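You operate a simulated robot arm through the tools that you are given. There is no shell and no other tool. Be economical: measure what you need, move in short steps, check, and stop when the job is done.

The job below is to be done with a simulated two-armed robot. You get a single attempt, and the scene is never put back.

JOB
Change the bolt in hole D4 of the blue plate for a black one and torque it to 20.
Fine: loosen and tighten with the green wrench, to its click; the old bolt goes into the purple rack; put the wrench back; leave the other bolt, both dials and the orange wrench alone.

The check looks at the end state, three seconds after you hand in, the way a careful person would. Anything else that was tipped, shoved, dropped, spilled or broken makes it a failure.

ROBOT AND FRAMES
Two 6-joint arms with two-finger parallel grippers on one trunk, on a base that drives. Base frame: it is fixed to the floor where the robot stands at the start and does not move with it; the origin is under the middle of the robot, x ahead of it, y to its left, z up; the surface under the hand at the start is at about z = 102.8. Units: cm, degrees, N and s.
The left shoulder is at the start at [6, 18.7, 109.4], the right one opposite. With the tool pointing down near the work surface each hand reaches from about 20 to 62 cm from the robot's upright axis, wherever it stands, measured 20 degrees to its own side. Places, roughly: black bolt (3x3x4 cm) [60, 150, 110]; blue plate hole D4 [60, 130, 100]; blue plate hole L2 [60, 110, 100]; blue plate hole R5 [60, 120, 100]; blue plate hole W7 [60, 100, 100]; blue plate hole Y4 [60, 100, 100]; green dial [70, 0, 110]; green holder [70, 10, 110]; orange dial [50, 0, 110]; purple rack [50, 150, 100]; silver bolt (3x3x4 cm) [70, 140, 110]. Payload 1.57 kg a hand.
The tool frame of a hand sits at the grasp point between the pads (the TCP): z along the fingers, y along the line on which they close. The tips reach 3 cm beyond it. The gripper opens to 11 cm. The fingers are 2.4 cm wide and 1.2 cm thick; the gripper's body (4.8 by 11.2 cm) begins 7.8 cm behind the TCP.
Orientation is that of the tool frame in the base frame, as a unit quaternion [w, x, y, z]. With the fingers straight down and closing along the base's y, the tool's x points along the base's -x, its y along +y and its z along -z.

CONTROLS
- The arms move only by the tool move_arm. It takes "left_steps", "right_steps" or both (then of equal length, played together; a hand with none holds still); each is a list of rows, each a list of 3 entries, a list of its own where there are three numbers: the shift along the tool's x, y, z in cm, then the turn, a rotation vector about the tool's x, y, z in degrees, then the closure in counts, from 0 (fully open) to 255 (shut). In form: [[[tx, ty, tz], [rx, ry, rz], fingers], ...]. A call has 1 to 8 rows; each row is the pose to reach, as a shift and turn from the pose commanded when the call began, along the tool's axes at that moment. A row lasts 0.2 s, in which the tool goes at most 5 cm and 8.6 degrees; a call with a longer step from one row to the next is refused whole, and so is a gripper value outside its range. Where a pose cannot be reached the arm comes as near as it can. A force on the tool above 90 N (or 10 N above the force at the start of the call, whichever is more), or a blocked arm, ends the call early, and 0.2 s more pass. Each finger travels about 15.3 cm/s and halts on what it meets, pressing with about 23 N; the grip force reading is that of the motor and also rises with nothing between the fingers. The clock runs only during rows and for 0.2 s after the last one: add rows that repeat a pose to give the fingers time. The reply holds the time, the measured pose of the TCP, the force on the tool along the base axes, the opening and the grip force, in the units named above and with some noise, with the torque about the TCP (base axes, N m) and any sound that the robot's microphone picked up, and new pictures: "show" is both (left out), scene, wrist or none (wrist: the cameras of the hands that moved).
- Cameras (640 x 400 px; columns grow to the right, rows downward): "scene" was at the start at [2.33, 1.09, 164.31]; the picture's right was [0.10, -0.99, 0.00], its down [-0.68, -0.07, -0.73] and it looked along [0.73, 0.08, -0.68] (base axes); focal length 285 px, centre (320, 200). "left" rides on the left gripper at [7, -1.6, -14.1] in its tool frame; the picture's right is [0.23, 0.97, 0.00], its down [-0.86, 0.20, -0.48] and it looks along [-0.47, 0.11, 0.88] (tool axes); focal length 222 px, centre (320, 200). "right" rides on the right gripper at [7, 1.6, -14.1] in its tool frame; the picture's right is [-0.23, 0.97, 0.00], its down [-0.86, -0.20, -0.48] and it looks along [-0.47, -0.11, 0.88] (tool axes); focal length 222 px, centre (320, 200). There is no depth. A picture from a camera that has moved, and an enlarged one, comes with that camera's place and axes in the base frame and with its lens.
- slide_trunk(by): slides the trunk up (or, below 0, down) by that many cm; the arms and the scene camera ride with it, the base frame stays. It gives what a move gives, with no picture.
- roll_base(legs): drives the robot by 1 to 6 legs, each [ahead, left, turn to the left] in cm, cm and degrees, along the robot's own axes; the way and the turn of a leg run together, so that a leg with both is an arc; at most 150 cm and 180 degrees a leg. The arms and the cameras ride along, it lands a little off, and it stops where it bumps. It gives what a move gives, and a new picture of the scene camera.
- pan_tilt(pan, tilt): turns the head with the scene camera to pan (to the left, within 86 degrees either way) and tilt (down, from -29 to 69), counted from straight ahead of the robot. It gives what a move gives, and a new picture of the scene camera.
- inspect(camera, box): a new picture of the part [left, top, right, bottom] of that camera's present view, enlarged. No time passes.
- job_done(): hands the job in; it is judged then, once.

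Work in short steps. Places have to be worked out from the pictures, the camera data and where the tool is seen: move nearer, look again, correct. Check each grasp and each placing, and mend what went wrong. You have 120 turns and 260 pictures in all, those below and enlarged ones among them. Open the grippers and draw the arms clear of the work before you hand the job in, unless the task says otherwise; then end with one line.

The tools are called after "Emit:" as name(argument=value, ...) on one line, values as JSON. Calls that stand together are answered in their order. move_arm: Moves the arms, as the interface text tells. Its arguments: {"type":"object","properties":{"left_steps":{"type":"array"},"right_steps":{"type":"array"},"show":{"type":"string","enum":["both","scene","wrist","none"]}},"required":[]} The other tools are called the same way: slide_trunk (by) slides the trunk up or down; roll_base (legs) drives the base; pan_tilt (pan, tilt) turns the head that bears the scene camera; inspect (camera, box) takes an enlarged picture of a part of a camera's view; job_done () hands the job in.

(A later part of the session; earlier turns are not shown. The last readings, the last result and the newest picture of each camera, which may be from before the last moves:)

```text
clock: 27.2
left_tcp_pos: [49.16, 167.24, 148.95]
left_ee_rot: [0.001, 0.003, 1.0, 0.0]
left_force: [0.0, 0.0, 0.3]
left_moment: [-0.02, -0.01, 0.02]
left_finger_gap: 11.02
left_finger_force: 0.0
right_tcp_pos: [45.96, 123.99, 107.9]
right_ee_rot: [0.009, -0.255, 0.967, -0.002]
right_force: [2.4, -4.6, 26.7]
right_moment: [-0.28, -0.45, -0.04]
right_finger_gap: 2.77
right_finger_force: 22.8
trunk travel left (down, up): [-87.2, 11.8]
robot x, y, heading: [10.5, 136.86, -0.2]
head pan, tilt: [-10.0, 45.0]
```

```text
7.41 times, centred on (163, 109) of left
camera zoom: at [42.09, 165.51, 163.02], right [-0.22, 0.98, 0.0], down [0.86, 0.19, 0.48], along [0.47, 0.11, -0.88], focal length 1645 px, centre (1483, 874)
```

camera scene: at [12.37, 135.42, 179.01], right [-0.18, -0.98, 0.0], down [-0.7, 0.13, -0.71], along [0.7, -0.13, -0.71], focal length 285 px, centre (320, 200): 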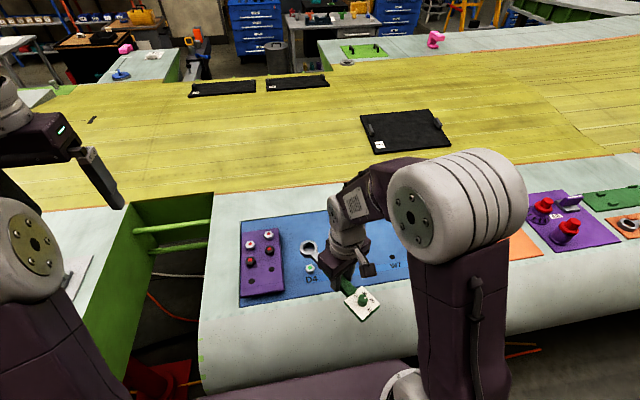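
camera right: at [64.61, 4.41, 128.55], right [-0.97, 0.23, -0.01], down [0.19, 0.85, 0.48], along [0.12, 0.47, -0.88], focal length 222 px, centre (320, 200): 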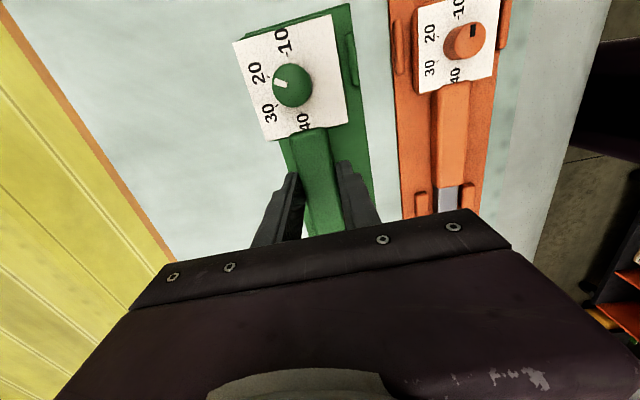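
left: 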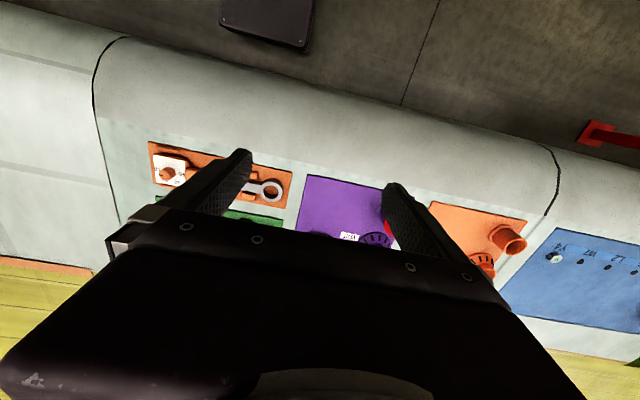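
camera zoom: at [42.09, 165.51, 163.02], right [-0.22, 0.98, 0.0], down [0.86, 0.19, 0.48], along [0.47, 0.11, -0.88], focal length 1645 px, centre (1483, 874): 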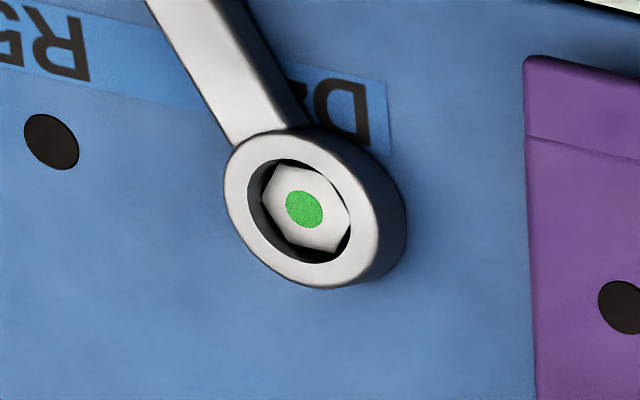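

The head sits inside the ring with the wrench resting on the plate. I ease up 0.15 cm and swing the handle counter-clockwise about the bolt (radius ≈12.8 cm), beginning with 16°.

Emit:
move_arm(right_steps=[[[0, 0, -0.15], [0, 0, 0], 255], [[-0.03, -0.89, -0.15], [0, 0, -4], 255], [[-0.12, -1.78, -0.15], [0, 0, -8], 255], [[-0.28, -2.66, -0.15], [0, 0, -12], 255], [[-0.5, -3.53, -0.15], [0, 0, -16], 255]], show="none")

Emit:
inspect(camera="scene", box=[290, 235, 340, 275])

Emit:
inspect(camera="left", box=[128, 82, 198, 136])

```text
clock: 28.4
left_tcp_pos: [49.16, 167.31, 148.89]
left_ee_rot: [0.001, 0.004, 1.0, 0.0]
left_force: [0.3, -0.2, -0.4]
left_moment: [0.01, 0.03, -0.01]
left_finger_gap: 11.01
left_finger_force: 0.0
right_tcp_pos: [47.93, 121.32, 108.05]
right_ee_rot: [0.005, -0.389, 0.921, -0.003]
right_force: [-1.7, 4.4, 5.3]
right_moment: [0.28, 0.11, -0.18]
right_finger_gap: 2.82
right_finger_force: 22.8
trunk travel left (down, up): [-87.2, 11.8]
robot x, y, heading: [10.24, 136.75, -0.3]
head pan, tilt: [-10.0, 45.0]
```

```text
10.00 times, centred on (315, 255) of scene
camera zoom: at [12.27, 135.62, 179.01], right [-0.18, -0.98, 0.0], down [-0.69, 0.13, -0.71], along [0.7, -0.13, -0.71], focal length 2853 px, centre (370, -350)
```

zoom: 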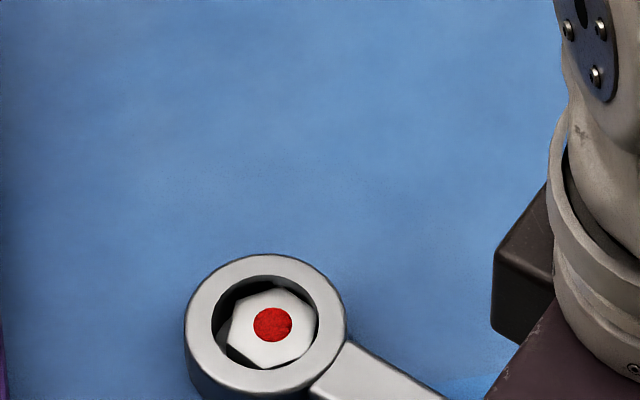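

```text
7.41 times, centred on (163, 109) of left
camera zoom: at [42.11, 165.67, 162.93], right [-0.22, 0.98, 0.0], down [0.86, 0.19, 0.48], along [0.47, 0.11, -0.88], focal length 1645 px, centre (1483, 874)
```

zoom: 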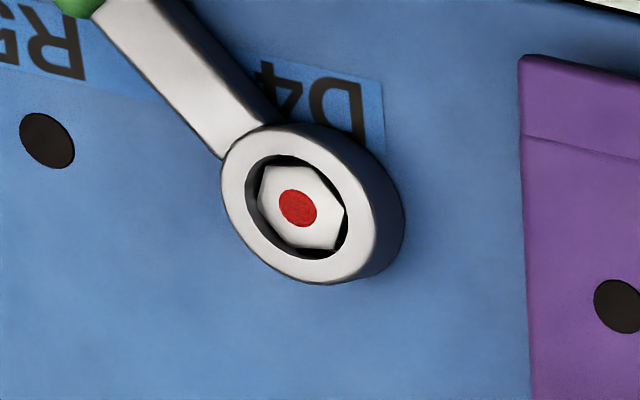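

The dot has turned red: the bolt is loose. I turn another 30° counter-clockwise to be sure.

Emit:
move_arm(right_steps=[[[-0.07, -1.34, 0], [0, 0, -6], 255], [[-0.28, -2.66, 0], [0, 0, -12], 255], [[-0.63, -3.96, 0], [0, 0, -18], 255], [[-1.11, -5.21, 0], [0, 0, -24], 255], [[-1.71, -6.4, 0], [0, 0, -30], 255]], show="none")

Emit:
inspect(camera="scene", box=[280, 225, 360, 285])

```text
clock: 29.6
left_tcp_pos: [49.37, 167.32, 148.88]
left_ee_rot: [0.0, 0.004, 1.0, 0.0]
left_force: [0.1, -0.5, -0.4]
left_moment: [-0.01, 0.0, 0.03]
left_finger_gap: 10.98
left_finger_force: 0.1
right_tcp_pos: [53.97, 117.91, 108.13]
right_ee_rot: [0.004, -0.614, 0.789, -0.002]
right_force: [0.4, 1.0, -3.9]
right_moment: [0.03, 0.01, -0.03]
right_finger_gap: 2.79
right_finger_force: 22.8
trunk travel left (down, up): [-87.2, 11.8]
robot x, y, heading: [10.59, 136.79, -0.3]
head pan, tilt: [-10.0, 45.0]
```

```text
6.67 times, centred on (320, 255) of scene
camera zoom: at [12.58, 135.4, 179.01], right [-0.18, -0.98, 0.0], down [-0.7, 0.13, -0.71], along [0.69, -0.13, -0.71], focal length 1902 px, centre (320, -167)
```

zoom: 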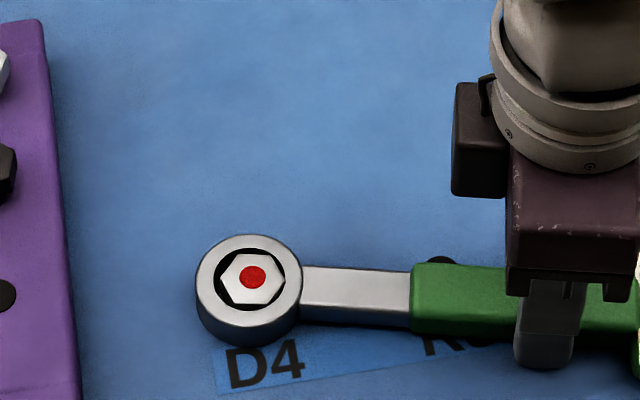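

No load remains. I lift the wrench off and park it to the right over the bench, clear of D4.

Emit:
move_arm(right_steps=[[[0, 0, -1.5], [0, 0, 0], 255], [[0, 0, -4], [0, 0, 0], 255], [[0, 0, -8], [0, 0, 0], 255], [[4, 0, -11], [0, 0, 0], 255], [[8, -1, -12], [0, 0, 0], 255], [[12, -1, -13], [0, 0, 0], 255], [[16, -2, -13], [0, 0, 0], 255], [[20, -2, -13], [0, 0, 0], 255]], show="scene")

Emit:
inspect(camera="scene", box=[240, 225, 340, 300])

```text
clock: 31.4
left_tcp_pos: [49.26, 166.94, 148.85]
left_ee_rot: [0.0, 0.003, 1.0, 0.001]
left_force: [0.7, 0.2, -0.5]
left_moment: [0.01, 0.01, -0.02]
left_finger_gap: 11.0
left_finger_force: 0.0
right_tcp_pos: [50.78, 97.59, 120.88]
right_ee_rot: [0.005, -0.614, 0.789, -0.002]
right_force: [0.3, -0.6, -4.1]
right_moment: [0.05, 0.0, -0.01]
right_finger_gap: 2.79
right_finger_force: 23.1
trunk travel left (down, up): [-87.2, 11.8]
robot x, y, heading: [10.58, 136.98, -0.5]
head pan, tilt: [-10.0, 45.0]
camera scene: at [12.5, 135.09, 179.01], right [-0.18, -0.98, 0.0], down [-0.7, 0.13, -0.71], along [0.7, -0.13, -0.71], focal length 285 px, centre (320, 200)
```

scene: 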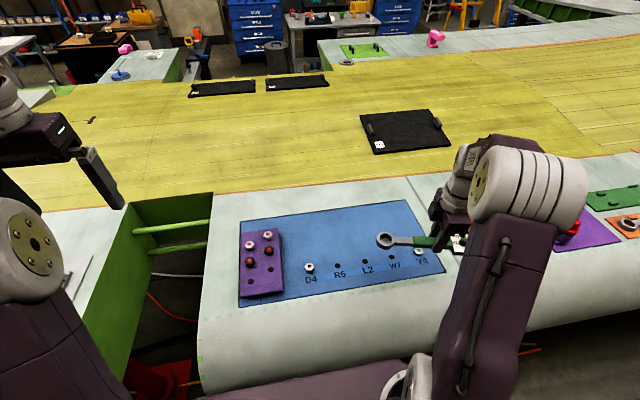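

```text
5.33 times, centred on (290, 262) of scene
camera zoom: at [12.5, 135.09, 179.01], right [-0.18, -0.98, 0.0], down [-0.7, 0.13, -0.71], along [0.7, -0.13, -0.71], focal length 1522 px, centre (480, -133)
```

zoom: 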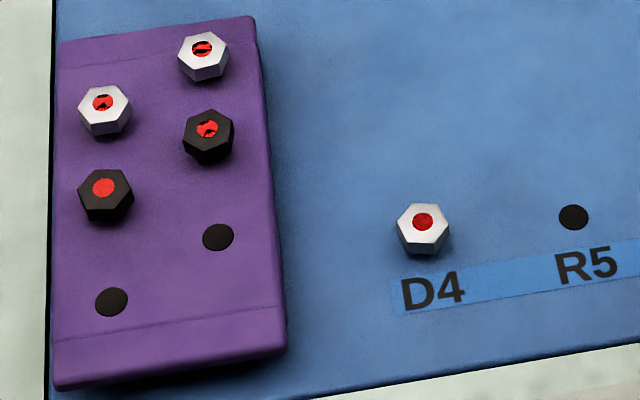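

D4's bolt is loose and seated. I bring the left hand toward D4 from above.

Emit:
move_arm(left_steps=[[[-0.8, -4, 2], [0, 0, 0], 60], [[-1.5, -8, 4.5], [0, 0, 0], 100], [[-2.3, -12, 6.8], [0, 0, 0], 100], [[-3, -16, 9], [0, 0, 0], 100], [[-3.8, -20, 11.3], [0, 0, 0], 100], [[-4.5, -24, 13.5], [0, 0, 0], 100], [[-5.3, -28, 15.8], [0, 0, 0], 100], [[-6, -32, 18], [0, 0, 0], 100]], show="none")

Emit:
move_arm(left_steps=[[[-1, -2.5, 4], [0, 0, 0], 100], [[-1.7, -4.7, 8], [0, 0, 0], 100], [[-1.7, -4.7, 8], [0, 0, 0], 100]], show="both")

Emit:
inspect(camera="left", box=[260, 140, 380, 230])

```text
clock: 33.2
left_tcp_pos: [55.36, 134.86, 130.73]
left_ee_rot: [0.001, 0.003, 1.0, 0.001]
left_force: [-0.6, -0.5, 0.7]
left_moment: [0.0, 0.0, -0.01]
left_finger_gap: 6.68
left_finger_force: 0.3
right_tcp_pos: [50.85, 97.73, 120.76]
right_ee_rot: [0.005, -0.613, 0.79, -0.002]
right_force: [1.0, -0.7, -5.1]
right_moment: [0.0, 0.03, -0.01]
right_finger_gap: 2.82
right_finger_force: 22.6
trunk travel left (down, up): [-87.2, 11.8]
robot x, y, heading: [10.59, 136.64, -0.3]
head pan, tilt: [-10.0, 45.0]
```

```text
clock: 34.0
left_tcp_pos: [56.81, 130.43, 123.01]
left_ee_rot: [0.0, 0.004, 1.0, 0.0]
left_force: [-0.5, 1.0, -0.2]
left_moment: [0.0, 0.05, -0.01]
left_finger_gap: 6.68
left_finger_force: 0.1
right_tcp_pos: [50.62, 97.93, 120.92]
right_ee_rot: [0.005, -0.613, 0.79, -0.004]
right_force: [0.4, 0.2, -4.3]
right_moment: [0.0, 0.01, -0.02]
right_finger_gap: 2.8
right_finger_force: 23.5
trunk travel left (down, up): [-87.2, 11.8]
robot x, y, heading: [10.18, 136.63, -0.3]
head pan, tilt: [-10.0, 45.0]
camera scene: at [12.38, 135.48, 179.01], right [-0.18, -0.98, 0.0], down [-0.7, 0.13, -0.71], along [0.7, -0.13, -0.71], focal length 285 px, centre (320, 200)
camera left: at [49.77, 128.8, 136.97], right [-0.22, 0.98, 0.0], down [0.86, 0.19, 0.48], along [0.47, 0.11, -0.88], focal length 222 px, centre (320, 200)
```

scene: 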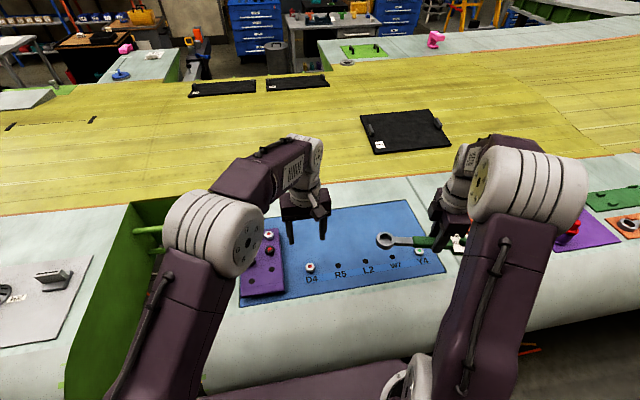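
left: 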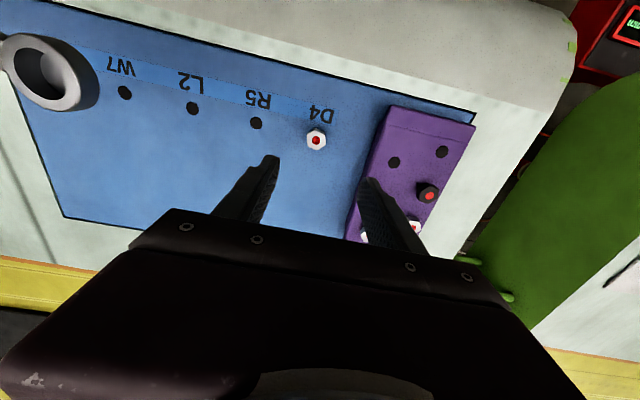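

```text
4.44 times, centred on (320, 185) of left
camera zoom: at [49.77, 128.8, 136.97], right [-0.22, 0.98, 0.0], down [0.86, 0.19, 0.48], along [0.47, 0.11, -0.88], focal length 987 px, centre (320, 267)
```

zoom: 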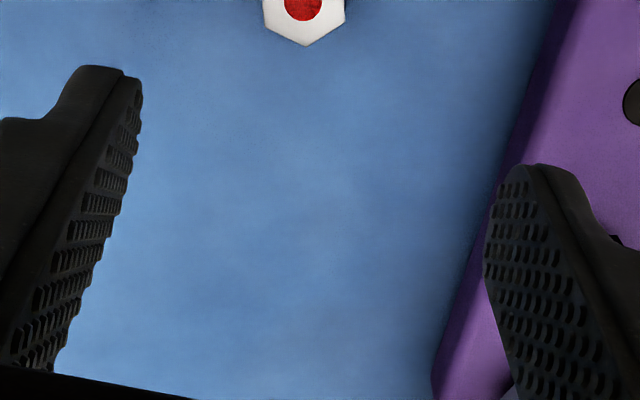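

I check D4's hex orientation and the rack holes and bolts from this closer camera.

Emit:
inspect(camera="left", box=[290, 118, 342, 160])

Emit:
inspect(camera="left", box=[345, 90, 485, 245])

```text
9.52 times, centred on (316, 139) of left
camera zoom: at [49.77, 128.8, 136.97], right [-0.22, 0.98, 0.0], down [0.86, 0.19, 0.48], along [0.47, 0.11, -0.88], focal length 2116 px, centre (358, 781)
```

zoom: 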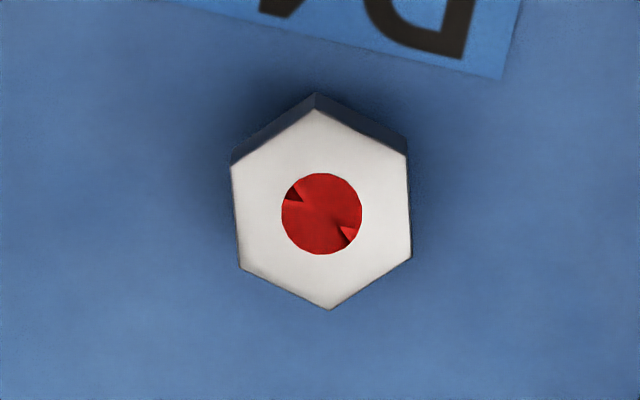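

```text
2.58 times, centred on (415, 168) of left
camera zoom: at [49.77, 128.8, 136.97], right [-0.22, 0.98, 0.0], down [0.86, 0.19, 0.48], along [0.47, 0.11, -0.88], focal length 573 px, centre (75, 284)
```

zoom: 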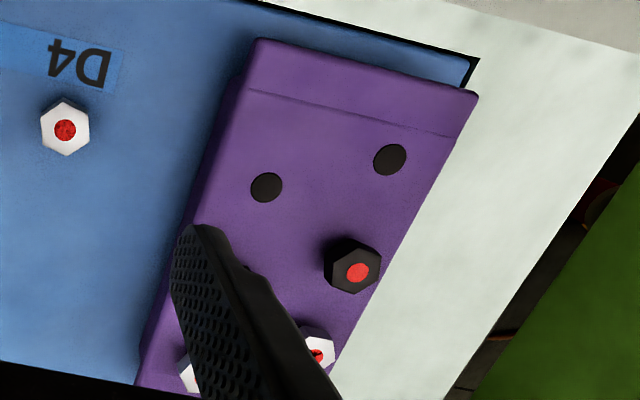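

The hex flats face about 104°, so I yaw the left tool −14° about its z, narrow the fingers to ~5 cm and descend over D4.

Emit:
move_arm(left_steps=[[[-0.3, -0.3, 3], [0, 0, -7], 139], [[-0.3, -0.3, 7], [0, 0, -14], 139], [[-0.3, -0.3, 11], [0, 0, -14], 139], [[-0.3, -0.3, 11], [0, 0, -14], 139]], show="none")

Emit:
inspect(camera="left", box=[240, 110, 400, 230])

Emit:
inspect(camera="scene", box=[270, 215, 350, 285])

```text
clock: 35.0
left_tcp_pos: [57.1, 130.18, 111.82]
left_ee_rot: [-0.001, -0.119, 0.993, 0.001]
left_force: [0.7, 0.1, -0.2]
left_moment: [-0.02, -0.02, -0.01]
left_finger_gap: 5.03
left_finger_force: 0.0
right_tcp_pos: [50.77, 97.82, 121.0]
right_ee_rot: [0.004, -0.613, 0.79, -0.003]
right_force: [0.2, -0.7, -3.4]
right_moment: [-0.02, -0.03, 0.01]
right_finger_gap: 2.79
right_finger_force: 23.0
trunk travel left (down, up): [-87.2, 11.8]
robot x, y, heading: [10.25, 136.95, -0.3]
head pan, tilt: [-10.0, 45.0]
```

```text
3.33 times, centred on (320, 170) of left
camera zoom: at [50.68, 126.75, 125.93], right [-0.45, 0.89, 0.0], down [0.78, 0.4, 0.48], along [0.43, 0.22, -0.88], focal length 740 px, centre (320, 300)
```

zoom: 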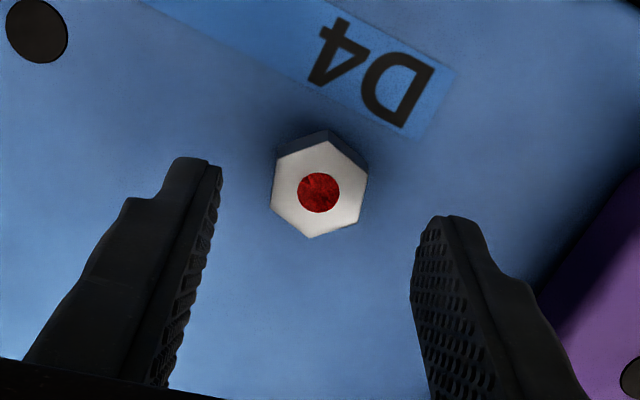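

```text
5.71 times, centred on (310, 250) of scene
camera zoom: at [12.51, 135.34, 179.01], right [-0.18, -0.98, 0.0], down [-0.7, 0.13, -0.71], along [0.7, -0.13, -0.71], focal length 1630 px, centre (377, -86)
```

zoom: 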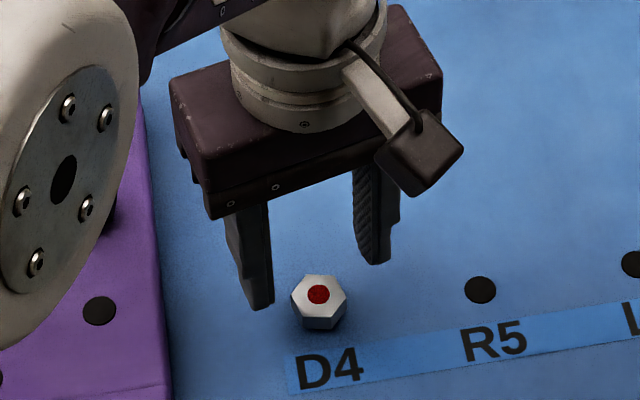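

The bolt is centred between the fingers. I descend 4 cm and close on the head.

Emit:
move_arm(left_steps=[[[-0.2, 0, 2], [0, 0, 0], 139], [[-0.2, 0, 4], [0, 0, 0], 139], [[-0.2, 0, 4], [0, 0, 0], 139], [[-0.2, 0, 4], [0, 0, 0], 180], [[-0.2, 0, 4], [0, 0, 0], 215], [[-0.2, 0, 4], [0, 0, 0], 255], [[-0.2, 0, 4], [0, 0, 0], 255]], show="wrist")

Emit:
inspect(camera="scene", box=[270, 215, 350, 285])

```text
clock: 36.6
left_tcp_pos: [57.34, 130.13, 108.0]
left_ee_rot: [0.002, -0.118, 0.993, 0.0]
left_force: [6.0, -1.6, 26.4]
left_moment: [0.35, 0.15, -0.09]
left_finger_gap: 2.58
left_finger_force: 22.5
right_tcp_pos: [50.62, 97.92, 121.01]
right_ee_rot: [0.005, -0.613, 0.79, -0.004]
right_force: [0.3, -0.2, -5.0]
right_moment: [0.0, -0.01, -0.05]
right_finger_gap: 2.77
right_finger_force: 23.2
trunk travel left (down, up): [-87.2, 11.8]
robot x, y, heading: [10.68, 136.47, -0.1]
head pan, tilt: [-10.0, 45.0]
camera left: at [50.8, 126.81, 122.08], right [-0.45, 0.89, 0.0], down [0.78, 0.4, 0.48], along [0.43, 0.21, -0.88], focal length 222 px, centre (320, 200)
```

left: 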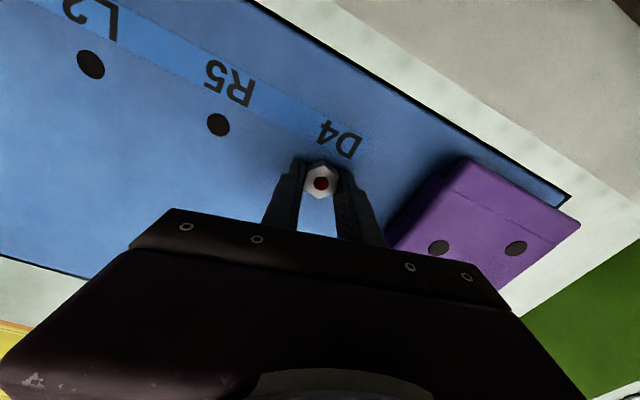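

```text
5.71 times, centred on (310, 250) of scene
camera zoom: at [12.26, 135.38, 179.03], right [-0.18, -0.98, 0.0], down [-0.69, 0.13, -0.71], along [0.7, -0.13, -0.71], focal length 1630 px, centre (377, -86)
```

zoom: 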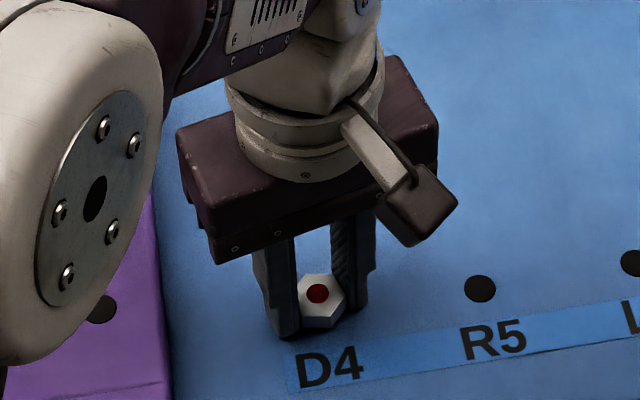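

Gripped on the flats. I lift the bolt straight up.

Emit:
move_arm(left_steps=[[[0, 0, -0.6], [0, 0, 0], 255], [[0, 0, -1.5], [0, 0, 0], 255], [[0, 0, -3], [0, 0, 0], 255], [[0, 0, -6], [0, 0, 0], 255], [[0, 0, -9], [0, 0, 0], 255], [[0, 0, -9], [0, 0, 0], 255]], show="wrist")

Emit:
inspect(camera="scene", box=[230, 205, 350, 305])

```text
clock: 38.0
left_tcp_pos: [57.23, 130.12, 117.0]
left_ee_rot: [0.0, -0.118, 0.993, 0.001]
left_force: [0.8, 1.4, -0.7]
left_moment: [-0.04, -0.01, 0.01]
left_finger_gap: 0.0
left_finger_force: 21.3
right_tcp_pos: [50.82, 97.81, 120.96]
right_ee_rot: [0.005, -0.613, 0.79, -0.004]
right_force: [-0.4, 1.0, -5.1]
right_moment: [0.02, -0.02, 0.02]
right_finger_gap: 2.8
right_finger_force: 22.4
trunk travel left (down, up): [-87.2, 11.8]
robot x, y, heading: [10.46, 136.51, -0.5]
head pan, tilt: [-10.0, 45.0]
camera left: at [50.74, 126.84, 131.06], right [-0.45, 0.89, 0.0], down [0.78, 0.4, 0.48], along [0.43, 0.22, -0.88], focal length 222 px, centre (320, 200)
```

left: 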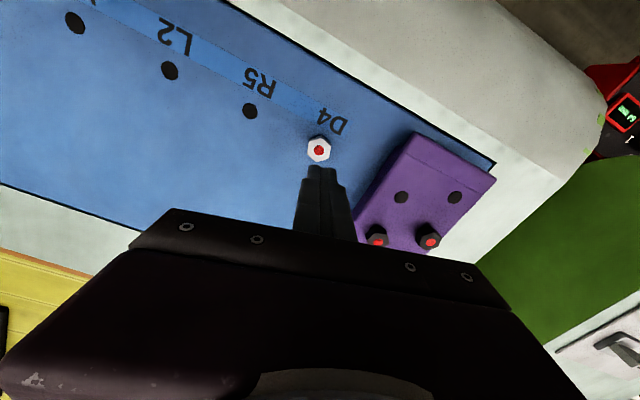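

```text
4.00 times, centred on (290, 255) of scene
camera zoom: at [12.46, 135.39, 179.01], right [-0.18, -0.98, 0.0], down [-0.7, 0.13, -0.71], along [0.7, -0.13, -0.71], focal length 1141 px, centre (440, -20)
```

zoom: 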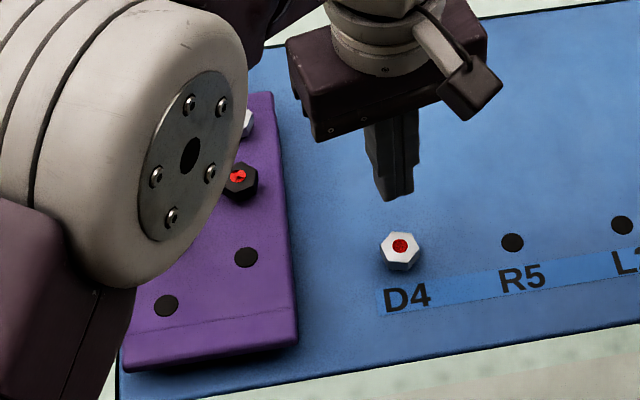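

The bolt is still threaded. I'll unscrew it with the fingers: preset the yaw +60°, grip at the flats, then twist counter-clockwise.

Emit:
move_arm(left_steps=[[[0, 0, 0], [0, 0, 7.5], 139], [[0, 0, 0], [0, 0, 15], 139], [[0, 0, 1], [0, 0, 22.5], 139], [[0, 0, 3], [0, 0, 30], 139], [[0, 0, 5], [0, 0, 37.5], 139], [[0, 0, 7], [0, 0, 45], 139], [[0, 0, 8.5], [0, 0, 52.5], 139], [[0, 0, 8.8], [0, 0, 60], 139]], show="none")

Emit:
move_arm(left_steps=[[[0, 0, 0], [0, 0, 0], 200], [[0, 0, 0], [0, 0, 0], 255], [[0, 0, 0], [0, 0, 0], 255], [[0, 0, 0], [0, 0, -8], 255], [[0, 0, 0], [0, 0, -16], 255], [[0, 0, 0], [0, 0, -24], 255], [[0, 0, 0], [0, 0, -32], 255], [[0, 0, 0], [0, 0, -40], 255]], show="wrist")

Emit:
move_arm(left_steps=[[[0, 0, 0], [0, 0, -8], 255], [[0, 0, 0], [0, 0, -16], 255], [[0, 0, 0], [0, 0, -24], 255], [[0, 0, 0], [0, 0, -32], 255], [[0, 0, 0], [0, 0, -40], 255], [[0, 0, 0], [0, 0, -48], 255], [[0, 0, 0], [0, 0, -56], 255], [[0, 0, 0], [0, 0, -64], 255]], show="wrist")

```text
clock: 39.8
left_tcp_pos: [57.41, 130.14, 108.05]
left_ee_rot: [0.001, 0.394, 0.919, 0.001]
left_force: [-0.1, 0.3, 0.8]
left_moment: [-0.02, 0.02, -0.03]
left_finger_gap: 5.01
left_finger_force: 0.0
right_tcp_pos: [50.58, 97.78, 120.94]
right_ee_rot: [0.005, -0.613, 0.79, -0.002]
right_force: [0.3, 0.0, -3.6]
right_moment: [0.04, -0.01, -0.01]
right_finger_gap: 2.79
right_finger_force: 23.0
trunk travel left (down, up): [-87.2, 11.8]
robot x, y, heading: [10.41, 136.46, -0.6]
head pan, tilt: [-10.0, 45.0]
```

```text
clock: 41.6
left_tcp_pos: [57.19, 130.09, 108.15]
left_ee_rot: [0.0, 0.055, 0.998, 0.0]
left_force: [-8.3, -8.1, -0.7]
left_moment: [-0.18, 0.18, 0.02]
left_finger_gap: 2.56
left_finger_force: 22.8
right_tcp_pos: [50.53, 97.49, 120.96]
right_ee_rot: [0.005, -0.613, 0.79, -0.004]
right_force: [-0.6, 1.3, -4.2]
right_moment: [0.05, 0.01, 0.0]
right_finger_gap: 2.77
right_finger_force: 22.9
trunk travel left (down, up): [-87.2, 11.8]
robot x, y, heading: [10.08, 136.68, -0.2]
head pan, tilt: [-10.0, 45.0]
camera left: at [49.98, 129.02, 122.14], right [-0.12, 0.99, 0.0], down [0.87, 0.1, 0.48], along [0.48, 0.06, -0.88], focal length 222 px, centre (320, 200)
```

left: 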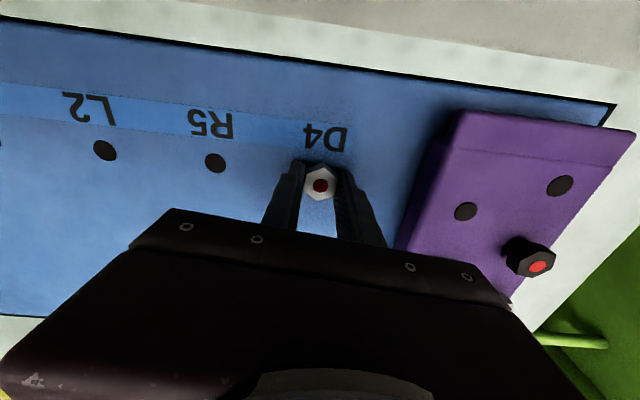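

```text
clock: 43.4
left_tcp_pos: [57.14, 130.04, 108.1]
left_ee_rot: [0.0, -0.483, 0.875, 0.001]
left_force: [-9.6, -2.3, -3.1]
left_moment: [-0.04, 0.18, -0.02]
left_finger_gap: 2.58
left_finger_force: 23.5
right_tcp_pos: [50.59, 97.78, 120.98]
right_ee_rot: [0.005, -0.613, 0.79, -0.004]
right_force: [-0.5, 0.5, -3.9]
right_moment: [-0.02, -0.01, 0.02]
right_finger_gap: 2.79
right_finger_force: 23.3
trunk travel left (down, up): [-87.2, 11.8]
robot x, y, heading: [10.65, 136.6, -0.8]
head pan, tilt: [-10.0, 45.0]
camera left: at [54.7, 123.23, 122.15], right [-0.94, 0.33, 0.0], down [0.29, 0.83, 0.48], along [0.16, 0.45, -0.88], focal length 222 px, centre (320, 200)
```

left: 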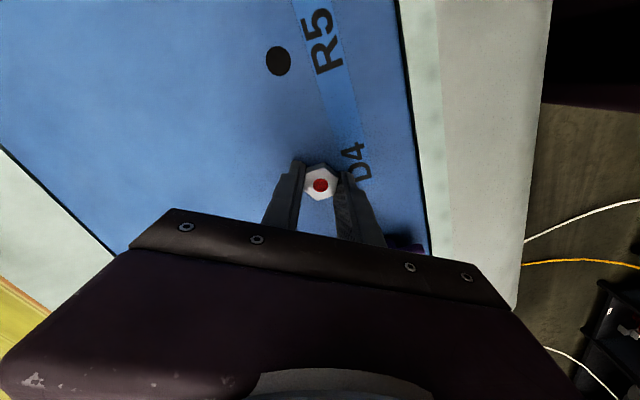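

The bolt turns freely with the fingers; about 150° have been undone in all. I try lifting it now.

Emit:
move_arm(left_steps=[[[0, 0, -0.4], [0, 0, 0], 255], [[0, 0, -0.8], [0, 0, 0], 255], [[0, 0, -1.2], [0, 0, 0], 255], [[0, 0, -1.2], [0, 0, 0], 255]], show="wrist")

```text
clock: 44.4
left_tcp_pos: [57.34, 130.4, 109.12]
left_ee_rot: [-0.001, -0.482, 0.876, 0.001]
left_force: [-8.2, 5.3, -13.7]
left_moment: [0.21, 0.24, -0.01]
left_finger_gap: 2.53
left_finger_force: 22.8
right_tcp_pos: [50.78, 97.88, 120.95]
right_ee_rot: [0.004, -0.613, 0.79, -0.005]
right_force: [0.5, -0.2, -3.2]
right_moment: [-0.03, -0.04, 0.0]
right_finger_gap: 2.79
right_finger_force: 23.6
trunk travel left (down, up): [-87.2, 11.8]
robot x, y, heading: [10.26, 136.56, -0.6]
head pan, tilt: [-10.0, 45.0]
camera left: at [54.88, 123.44, 123.3], right [-0.94, 0.33, 0.0], down [0.29, 0.83, 0.48], along [0.16, 0.45, -0.88], focal length 222 px, centre (320, 200)
```

left: 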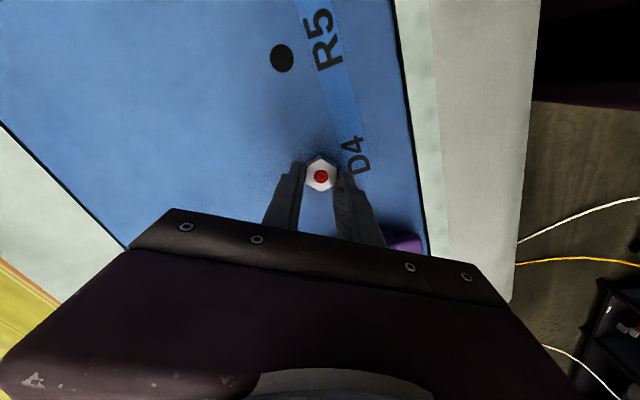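

It is still threaded and the fingers slip upward on the head. I go back down and keep twisting counter-clockwise in this grip, testing the wrist's range.

Emit:
move_arm(left_steps=[[[0, 0, 0.5], [0, 0, 0], 255], [[0, 0, 1.0], [0, 0, 0], 139], [[0, 0, 1.0], [0, 0, 0], 139], [[0, 0, 1.0], [0, 0, 0], 200], [[0, 0, 1.0], [0, 0, 0], 255], [[0, 0, 1.0], [0, 0, -8], 255], [[0, 0, 1.0], [0, 0, -16], 255], [[0, 0, 1.0], [0, 0, -24], 255]], show="none")

Emit:
move_arm(left_steps=[[[0, 0, 0], [0, 0, -8], 255], [[0, 0, 0], [0, 0, -16], 255], [[0, 0, 0], [0, 0, -24], 255], [[0, 0, 0], [0, 0, -32], 255], [[0, 0, 0], [0, 0, -40], 255], [[0, 0, 0], [0, 0, -48], 255], [[0, 0, 0], [0, 0, -56], 255], [[0, 0, 0], [0, 0, -64], 255]], show="none")

Emit:
inspect(camera="scene", box=[230, 205, 350, 305])

```text
clock: 46.2
left_tcp_pos: [57.14, 130.28, 108.16]
left_ee_rot: [0.0, -0.654, 0.756, 0.0]
left_force: [-8.8, 3.1, 0.7]
left_moment: [0.08, 0.18, 0.0]
left_finger_gap: 2.5
left_finger_force: 23.3
right_tcp_pos: [50.52, 97.88, 120.92]
right_ee_rot: [0.006, -0.613, 0.79, -0.005]
right_force: [0.7, 0.4, -4.4]
right_moment: [0.03, 0.02, -0.01]
right_finger_gap: 2.78
right_finger_force: 23.4
trunk travel left (down, up): [-87.2, 11.8]
robot x, y, heading: [10.24, 136.47, -0.4]
head pan, tilt: [-10.0, 45.0]
```

```text
clock: 48.0
left_tcp_pos: [57.17, 130.47, 108.49]
left_ee_rot: [0.007, 0.953, -0.303, 0.0]
left_force: [-33.1, -33.1, -3.3]
left_moment: [-0.59, 0.89, -0.13]
left_finger_gap: 3.09
left_finger_force: 21.8
left hand out of reach, approached as far as the arm can: row 8
right_tcp_pos: [49.73, 96.46, 120.74]
right_ee_rot: [0.011, -0.612, 0.791, -0.001]
right_force: [-0.1, -1.2, -4.6]
right_moment: [0.05, 0.0, 0.03]
right_finger_gap: 2.79
right_finger_force: 23.0
trunk travel left (down, up): [-87.2, 11.8]
robot x, y, heading: [10.43, 136.74, -0.6]
head pan, tilt: [-10.0, 45.0]
```

```text
4.00 times, centred on (290, 255) of scene
camera zoom: at [11.23, 133.58, 179.0], right [-0.18, -0.98, -0.01], down [-0.69, 0.14, -0.71], along [0.7, -0.12, -0.7], focal length 1141 px, centre (440, -20)
```

zoom: 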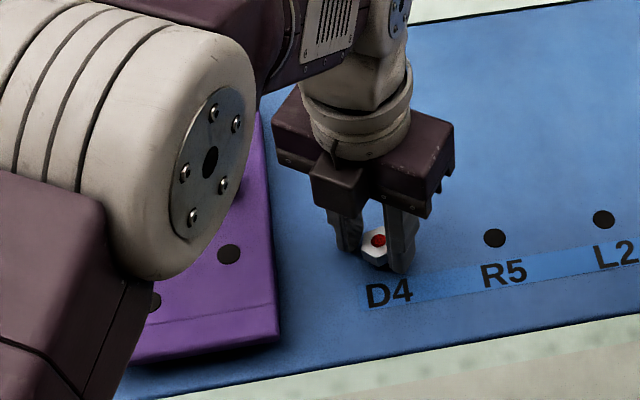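

The wrist is near its limit. I release, back up slightly and unwind, then look at the bolt.

Emit:
move_arm(left_steps=[[[0, 0, 0], [0, 0, 0], 200], [[0, 0, 0], [0, 0, 0], 139], [[0, 0, -0.2], [0, 0, 8], 139], [[0, 0, -2], [0, 0, 16], 139], [[0, 0, -5], [0, 0, 24], 139], [[0, 0, -8], [0, 0, 32], 139], [[0, 0, -8], [0, 0, 40], 139], [[0, 0, -8], [0, 0, 48], 139]], show="none")

Emit:
move_arm(left_steps=[[[0, 0, 0], [0, 0, 8], 139], [[0, 0, 0], [0, 0, 16], 139], [[0, 0, 0], [0, 0, 24], 139], [[0, 0, 0], [0, 0, 32], 139], [[0, 0, 0], [0, 0, 40], 139], [[0, 0, 0], [0, 0, 48], 139], [[0, 0, 0], [0, 0, 56], 139], [[0, 0, 0], [0, 0, 64], 139]], show="wrist")

Emit:
inspect(camera="scene", box=[280, 230, 340, 280])

Emit:
inspect(camera="left", box=[270, 110, 370, 180])

```text
clock: 49.8
left_tcp_pos: [58.1, 131.97, 116.15]
left_ee_rot: [0.0, 0.752, -0.659, 0.0]
left_force: [-0.7, 0.4, 0.1]
left_moment: [0.01, 0.01, -0.01]
left_finger_gap: 5.04
left_finger_force: 0.0
right_tcp_pos: [50.73, 97.95, 120.87]
right_ee_rot: [0.005, -0.613, 0.79, -0.003]
right_force: [-0.9, 0.1, -4.7]
right_moment: [0.0, 0.0, 0.02]
right_finger_gap: 2.78
right_finger_force: 22.8
trunk travel left (down, up): [-87.2, 11.8]
robot x, y, heading: [10.38, 136.78, -0.6]
head pan, tilt: [-10.0, 45.0]
```

```text
clock: 51.6
left_tcp_pos: [58.18, 131.97, 116.09]
left_ee_rot: [0.0, -0.288, 0.958, 0.001]
left_force: [0.5, -0.4, -0.8]
left_moment: [0.0, 0.0, -0.03]
left_finger_gap: 5.01
left_finger_force: 0.1
right_tcp_pos: [50.77, 97.9, 120.94]
right_ee_rot: [0.005, -0.613, 0.79, -0.003]
right_force: [0.1, -0.2, -4.4]
right_moment: [0.0, -0.01, -0.02]
right_finger_gap: 2.77
right_finger_force: 22.7
trunk travel left (down, up): [-87.2, 11.8]
robot x, y, heading: [10.07, 136.46, -0.6]
head pan, tilt: [-10.0, 45.0]
camera left: at [53.14, 126.64, 130.23], right [-0.73, 0.69, 0.0], down [0.6, 0.64, 0.48], along [0.33, 0.35, -0.88], focal length 222 px, centre (320, 200)
```

left: 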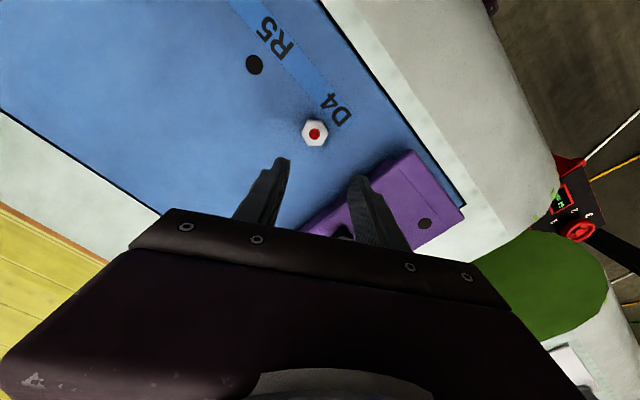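

```text
8.00 times, centred on (310, 255) of scene
camera zoom: at [12.5, 135.39, 179.01], right [-0.18, -0.98, 0.0], down [-0.7, 0.13, -0.71], along [0.7, -0.13, -0.71], focal length 2282 px, centre (400, -240)
```

zoom: 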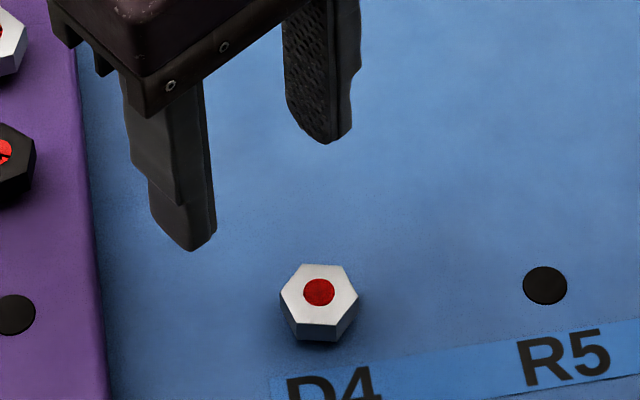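

```text
5.71 times, centred on (320, 145) of left
camera zoom: at [53.14, 126.64, 130.23], right [-0.73, 0.69, 0.0], down [0.6, 0.64, 0.48], along [0.33, 0.35, -0.88], focal length 1269 px, centre (320, 514)
```

zoom: 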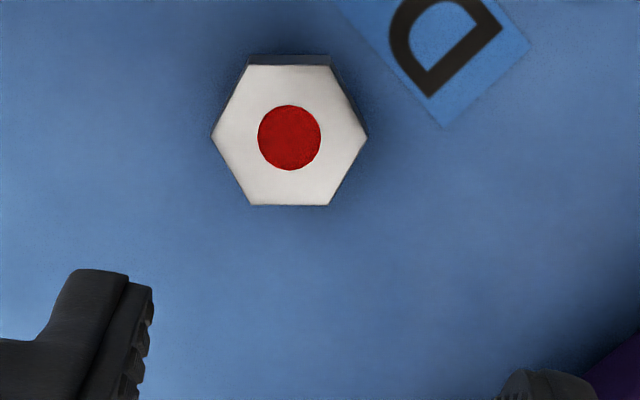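

The bolt turned further. I rewind the wrist to the other side (138° back, matching the flats), recentred on [57.15, 130.05], for a long sweep.

Emit:
move_arm(left_steps=[[[0.5, -0.3, 0], [0, 0, 8.5], 139], [[1, -0.6, 0], [0, 0, 17], 139], [[1.5, -0.9, 0], [0, 0, 25.5], 139], [[1.92, -1.04, 0], [0, 0, 34], 139], [[1.92, -1.04, 0], [0, 0, 42.5], 139], [[1.92, -1.04, 0], [0, 0, 51], 139], [[1.92, -1.04, 0], [0, 0, 59.5], 139], [[1.92, -1.04, 0], [0, 0, 68], 139]], show="none")

Emit:
move_arm(left_steps=[[[0, 0, 0], [0, 0, 8.5], 139], [[0, 0, 0], [0, 0, 17], 139], [[0, 0, 0], [0, 0, 25.5], 139], [[0, 0, 0], [0, 0, 34], 139], [[0, 0, 1], [0, 0, 42.5], 139], [[0, 0, 3], [0, 0, 51], 139], [[0, 0, 4], [0, 0, 59.5], 139], [[0, 0, 5], [0, 0, 68], 139]], show="wrist")

Emit:
inspect(camera="left", box=[250, 110, 390, 230])

```text
clock: 53.4
left_tcp_pos: [57.13, 130.07, 116.19]
left_ee_rot: [0.0, 0.297, 0.955, 0.0]
left_force: [0.5, -0.2, -0.4]
left_moment: [0.0, -0.01, 0.01]
left_finger_gap: 4.99
left_finger_force: 0.0
right_tcp_pos: [50.81, 97.86, 120.94]
right_ee_rot: [0.004, -0.613, 0.79, -0.004]
right_force: [-0.7, -0.4, -4.8]
right_moment: [-0.03, -0.02, 0.03]
right_finger_gap: 2.78
right_finger_force: 22.9
trunk travel left (down, up): [-87.2, 11.8]
robot x, y, heading: [10.71, 136.73, -0.4]
head pan, tilt: [-10.0, 45.0]
```

```text
clock: 55.2
left_tcp_pos: [57.17, 129.99, 111.07]
left_ee_rot: [0.0, 0.78, 0.626, 0.0]
left_force: [0.7, 0.5, -0.8]
left_moment: [-0.02, -0.02, 0.0]
left_finger_gap: 5.01
left_finger_force: 0.1
right_tcp_pos: [50.79, 97.82, 120.93]
right_ee_rot: [0.005, -0.613, 0.79, -0.003]
right_force: [0.2, 0.9, -4.8]
right_moment: [0.02, -0.01, 0.02]
right_finger_gap: 2.77
right_finger_force: 23.1
trunk travel left (down, up): [-87.2, 11.8]
robot x, y, heading: [10.36, 136.61, -0.4]
head pan, tilt: [-10.0, 45.0]
camera left: at [56.96, 137.04, 125.16], right [1.0, 0.01, 0.0], down [0.01, -0.88, 0.48], along [0.01, -0.48, -0.88], focal length 222 px, centre (320, 200)
```

left: 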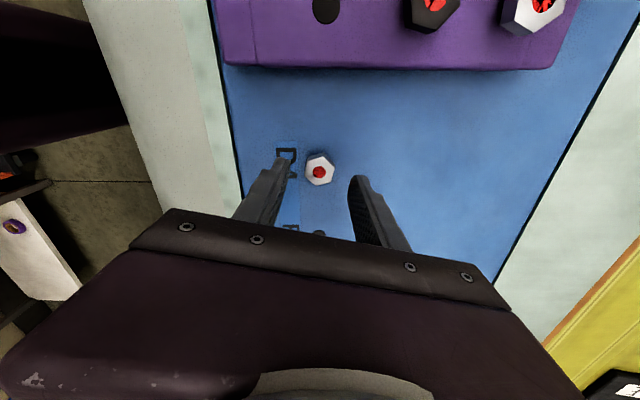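

```text
3.33 times, centred on (320, 170) of left
camera zoom: at [56.96, 137.04, 125.16], right [1.0, 0.01, 0.0], down [0.01, -0.88, 0.48], along [0.01, -0.48, -0.88], focal length 740 px, centre (320, 300)
```

zoom: 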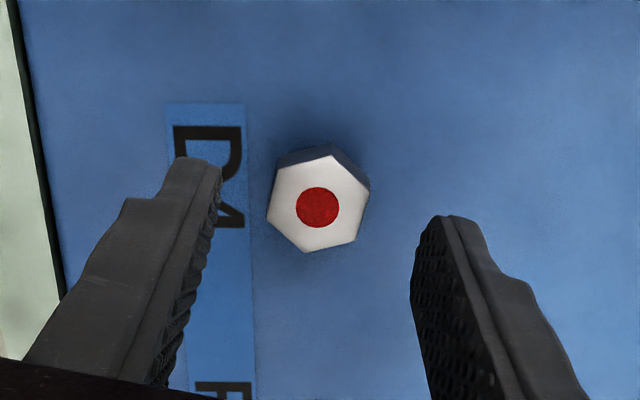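

The dot is now about 1.2 cm higher than at the start, so the bolt is unscrewing. I grip again and sweep about 150° counter-clockwise, rising slightly with the thread.

Emit:
move_arm(left_steps=[[[0, 0, 1.3], [0, 0, 0], 139], [[0, 0, 2.5], [0, 0, 0], 139], [[0, 0, 2.5], [0, 0, 0], 200], [[0, 0, 2.5], [0, 0, 0], 255], [[0, 0, 2.5], [0, 0, 0], 255], [[0, 0, 2.45], [0, 0, -8], 255], [[0, 0, 2.4], [0, 0, -16], 255], [[0, 0, 2.35], [0, 0, -24], 255]], show="none")

Emit:
move_arm(left_steps=[[[0, 0, -0.05], [0, 0, -8], 255], [[0, 0, -0.1], [0, 0, -16], 255], [[0, 0, -0.14], [0, 0, -24], 255], [[0, 0, -0.18], [0, 0, -32], 255], [[0, 0, -0.22], [0, 0, -40], 255], [[0, 0, -0.26], [0, 0, -48], 255], [[0, 0, -0.3], [0, 0, -56], 255], [[0, 0, -0.34], [0, 0, -64], 255]], show="none")

Emit:
move_arm(left_steps=[[[0, 0, -0.05], [0, 0, -8], 255], [[0, 0, -0.1], [0, 0, -16], 255], [[0, 0, -0.14], [0, 0, -24], 255], [[0, 0, -0.18], [0, 0, -32], 255], [[0, 0, -0.22], [0, 0, -40], 255], [[0, 0, -0.26], [0, 0, -48], 255], [[0, 0, -0.3], [0, 0, -56], 255], [[0, 0, -0.34], [0, 0, -64], 255]], show="wrist")

Emit:
inspect(camera="scene", box=[270, 220, 350, 280])

```text
clock: 57.0
left_tcp_pos: [57.06, 130.03, 108.63]
left_ee_rot: [-0.002, 0.631, 0.776, 0.0]
left_force: [-3.7, -1.2, -14.0]
left_moment: [-0.04, 0.08, 0.0]
left_finger_gap: 2.58
left_finger_force: 22.8
right_tcp_pos: [50.83, 97.72, 120.9]
right_ee_rot: [0.005, -0.614, 0.79, -0.004]
right_force: [-0.3, 0.0, -3.8]
right_moment: [0.03, -0.02, 0.0]
right_finger_gap: 2.77
right_finger_force: 22.9
trunk travel left (down, up): [-87.2, 11.8]
robot x, y, heading: [10.19, 136.78, -0.4]
head pan, tilt: [-10.0, 45.0]
```

```text
clock: 58.8
left_tcp_pos: [57.11, 129.97, 109.05]
left_ee_rot: [0.0, 0.123, 0.992, 0.001]
left_force: [-3.9, -1.2, -6.1]
left_moment: [-0.04, 0.09, -0.01]
left_finger_gap: 2.53
left_finger_force: 22.9
right_tcp_pos: [50.7, 97.94, 120.95]
right_ee_rot: [0.004, -0.613, 0.79, -0.004]
right_force: [-0.5, -1.0, -4.1]
right_moment: [-0.03, 0.01, 0.01]
right_finger_gap: 2.78
right_finger_force: 23.1
trunk travel left (down, up): [-87.2, 11.8]
robot x, y, heading: [10.16, 136.6, -0.2]
head pan, tilt: [-10.0, 45.0]
```

```text
clock: 60.6
left_tcp_pos: [57.18, 130.04, 109.43]
left_ee_rot: [0.0, -0.421, 0.907, 0.001]
left_force: [-2.1, 1.9, -9.6]
left_moment: [0.1, 0.05, -0.02]
left_finger_gap: 2.5
left_finger_force: 22.9
right_tcp_pos: [50.78, 97.85, 120.85]
right_ee_rot: [0.005, -0.613, 0.79, -0.003]
right_force: [0.3, 0.3, -4.5]
right_moment: [0.03, -0.03, -0.01]
right_finger_gap: 2.8
right_finger_force: 22.8
trunk travel left (down, up): [-87.2, 11.8]
robot x, y, heading: [10.15, 136.83, -0.4]
head pan, tilt: [-10.0, 45.0]
camera left: at [53.82, 123.58, 123.47], right [-0.89, 0.46, 0.0], down [0.4, 0.78, 0.48], along [0.22, 0.43, -0.88], focal length 222 px, centre (320, 200)
```

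left: 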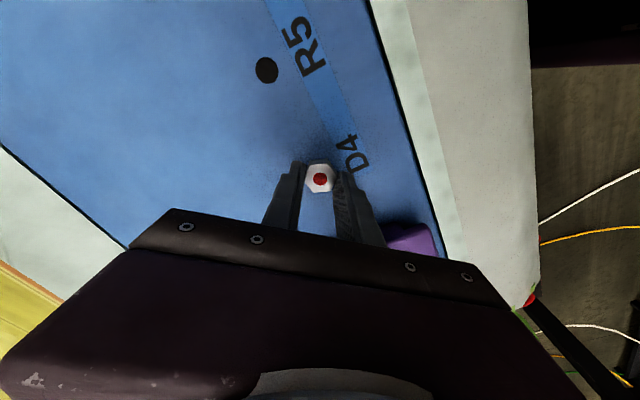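

```text
6.67 times, centred on (310, 250) of scene
camera zoom: at [12.58, 135.44, 179.01], right [-0.18, -0.98, 0.0], down [-0.7, 0.13, -0.71], along [0.69, -0.13, -0.71], focal length 1902 px, centre (387, -133)
```

zoom: 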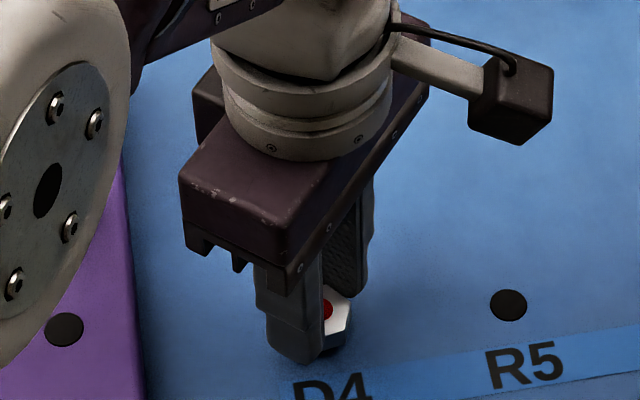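

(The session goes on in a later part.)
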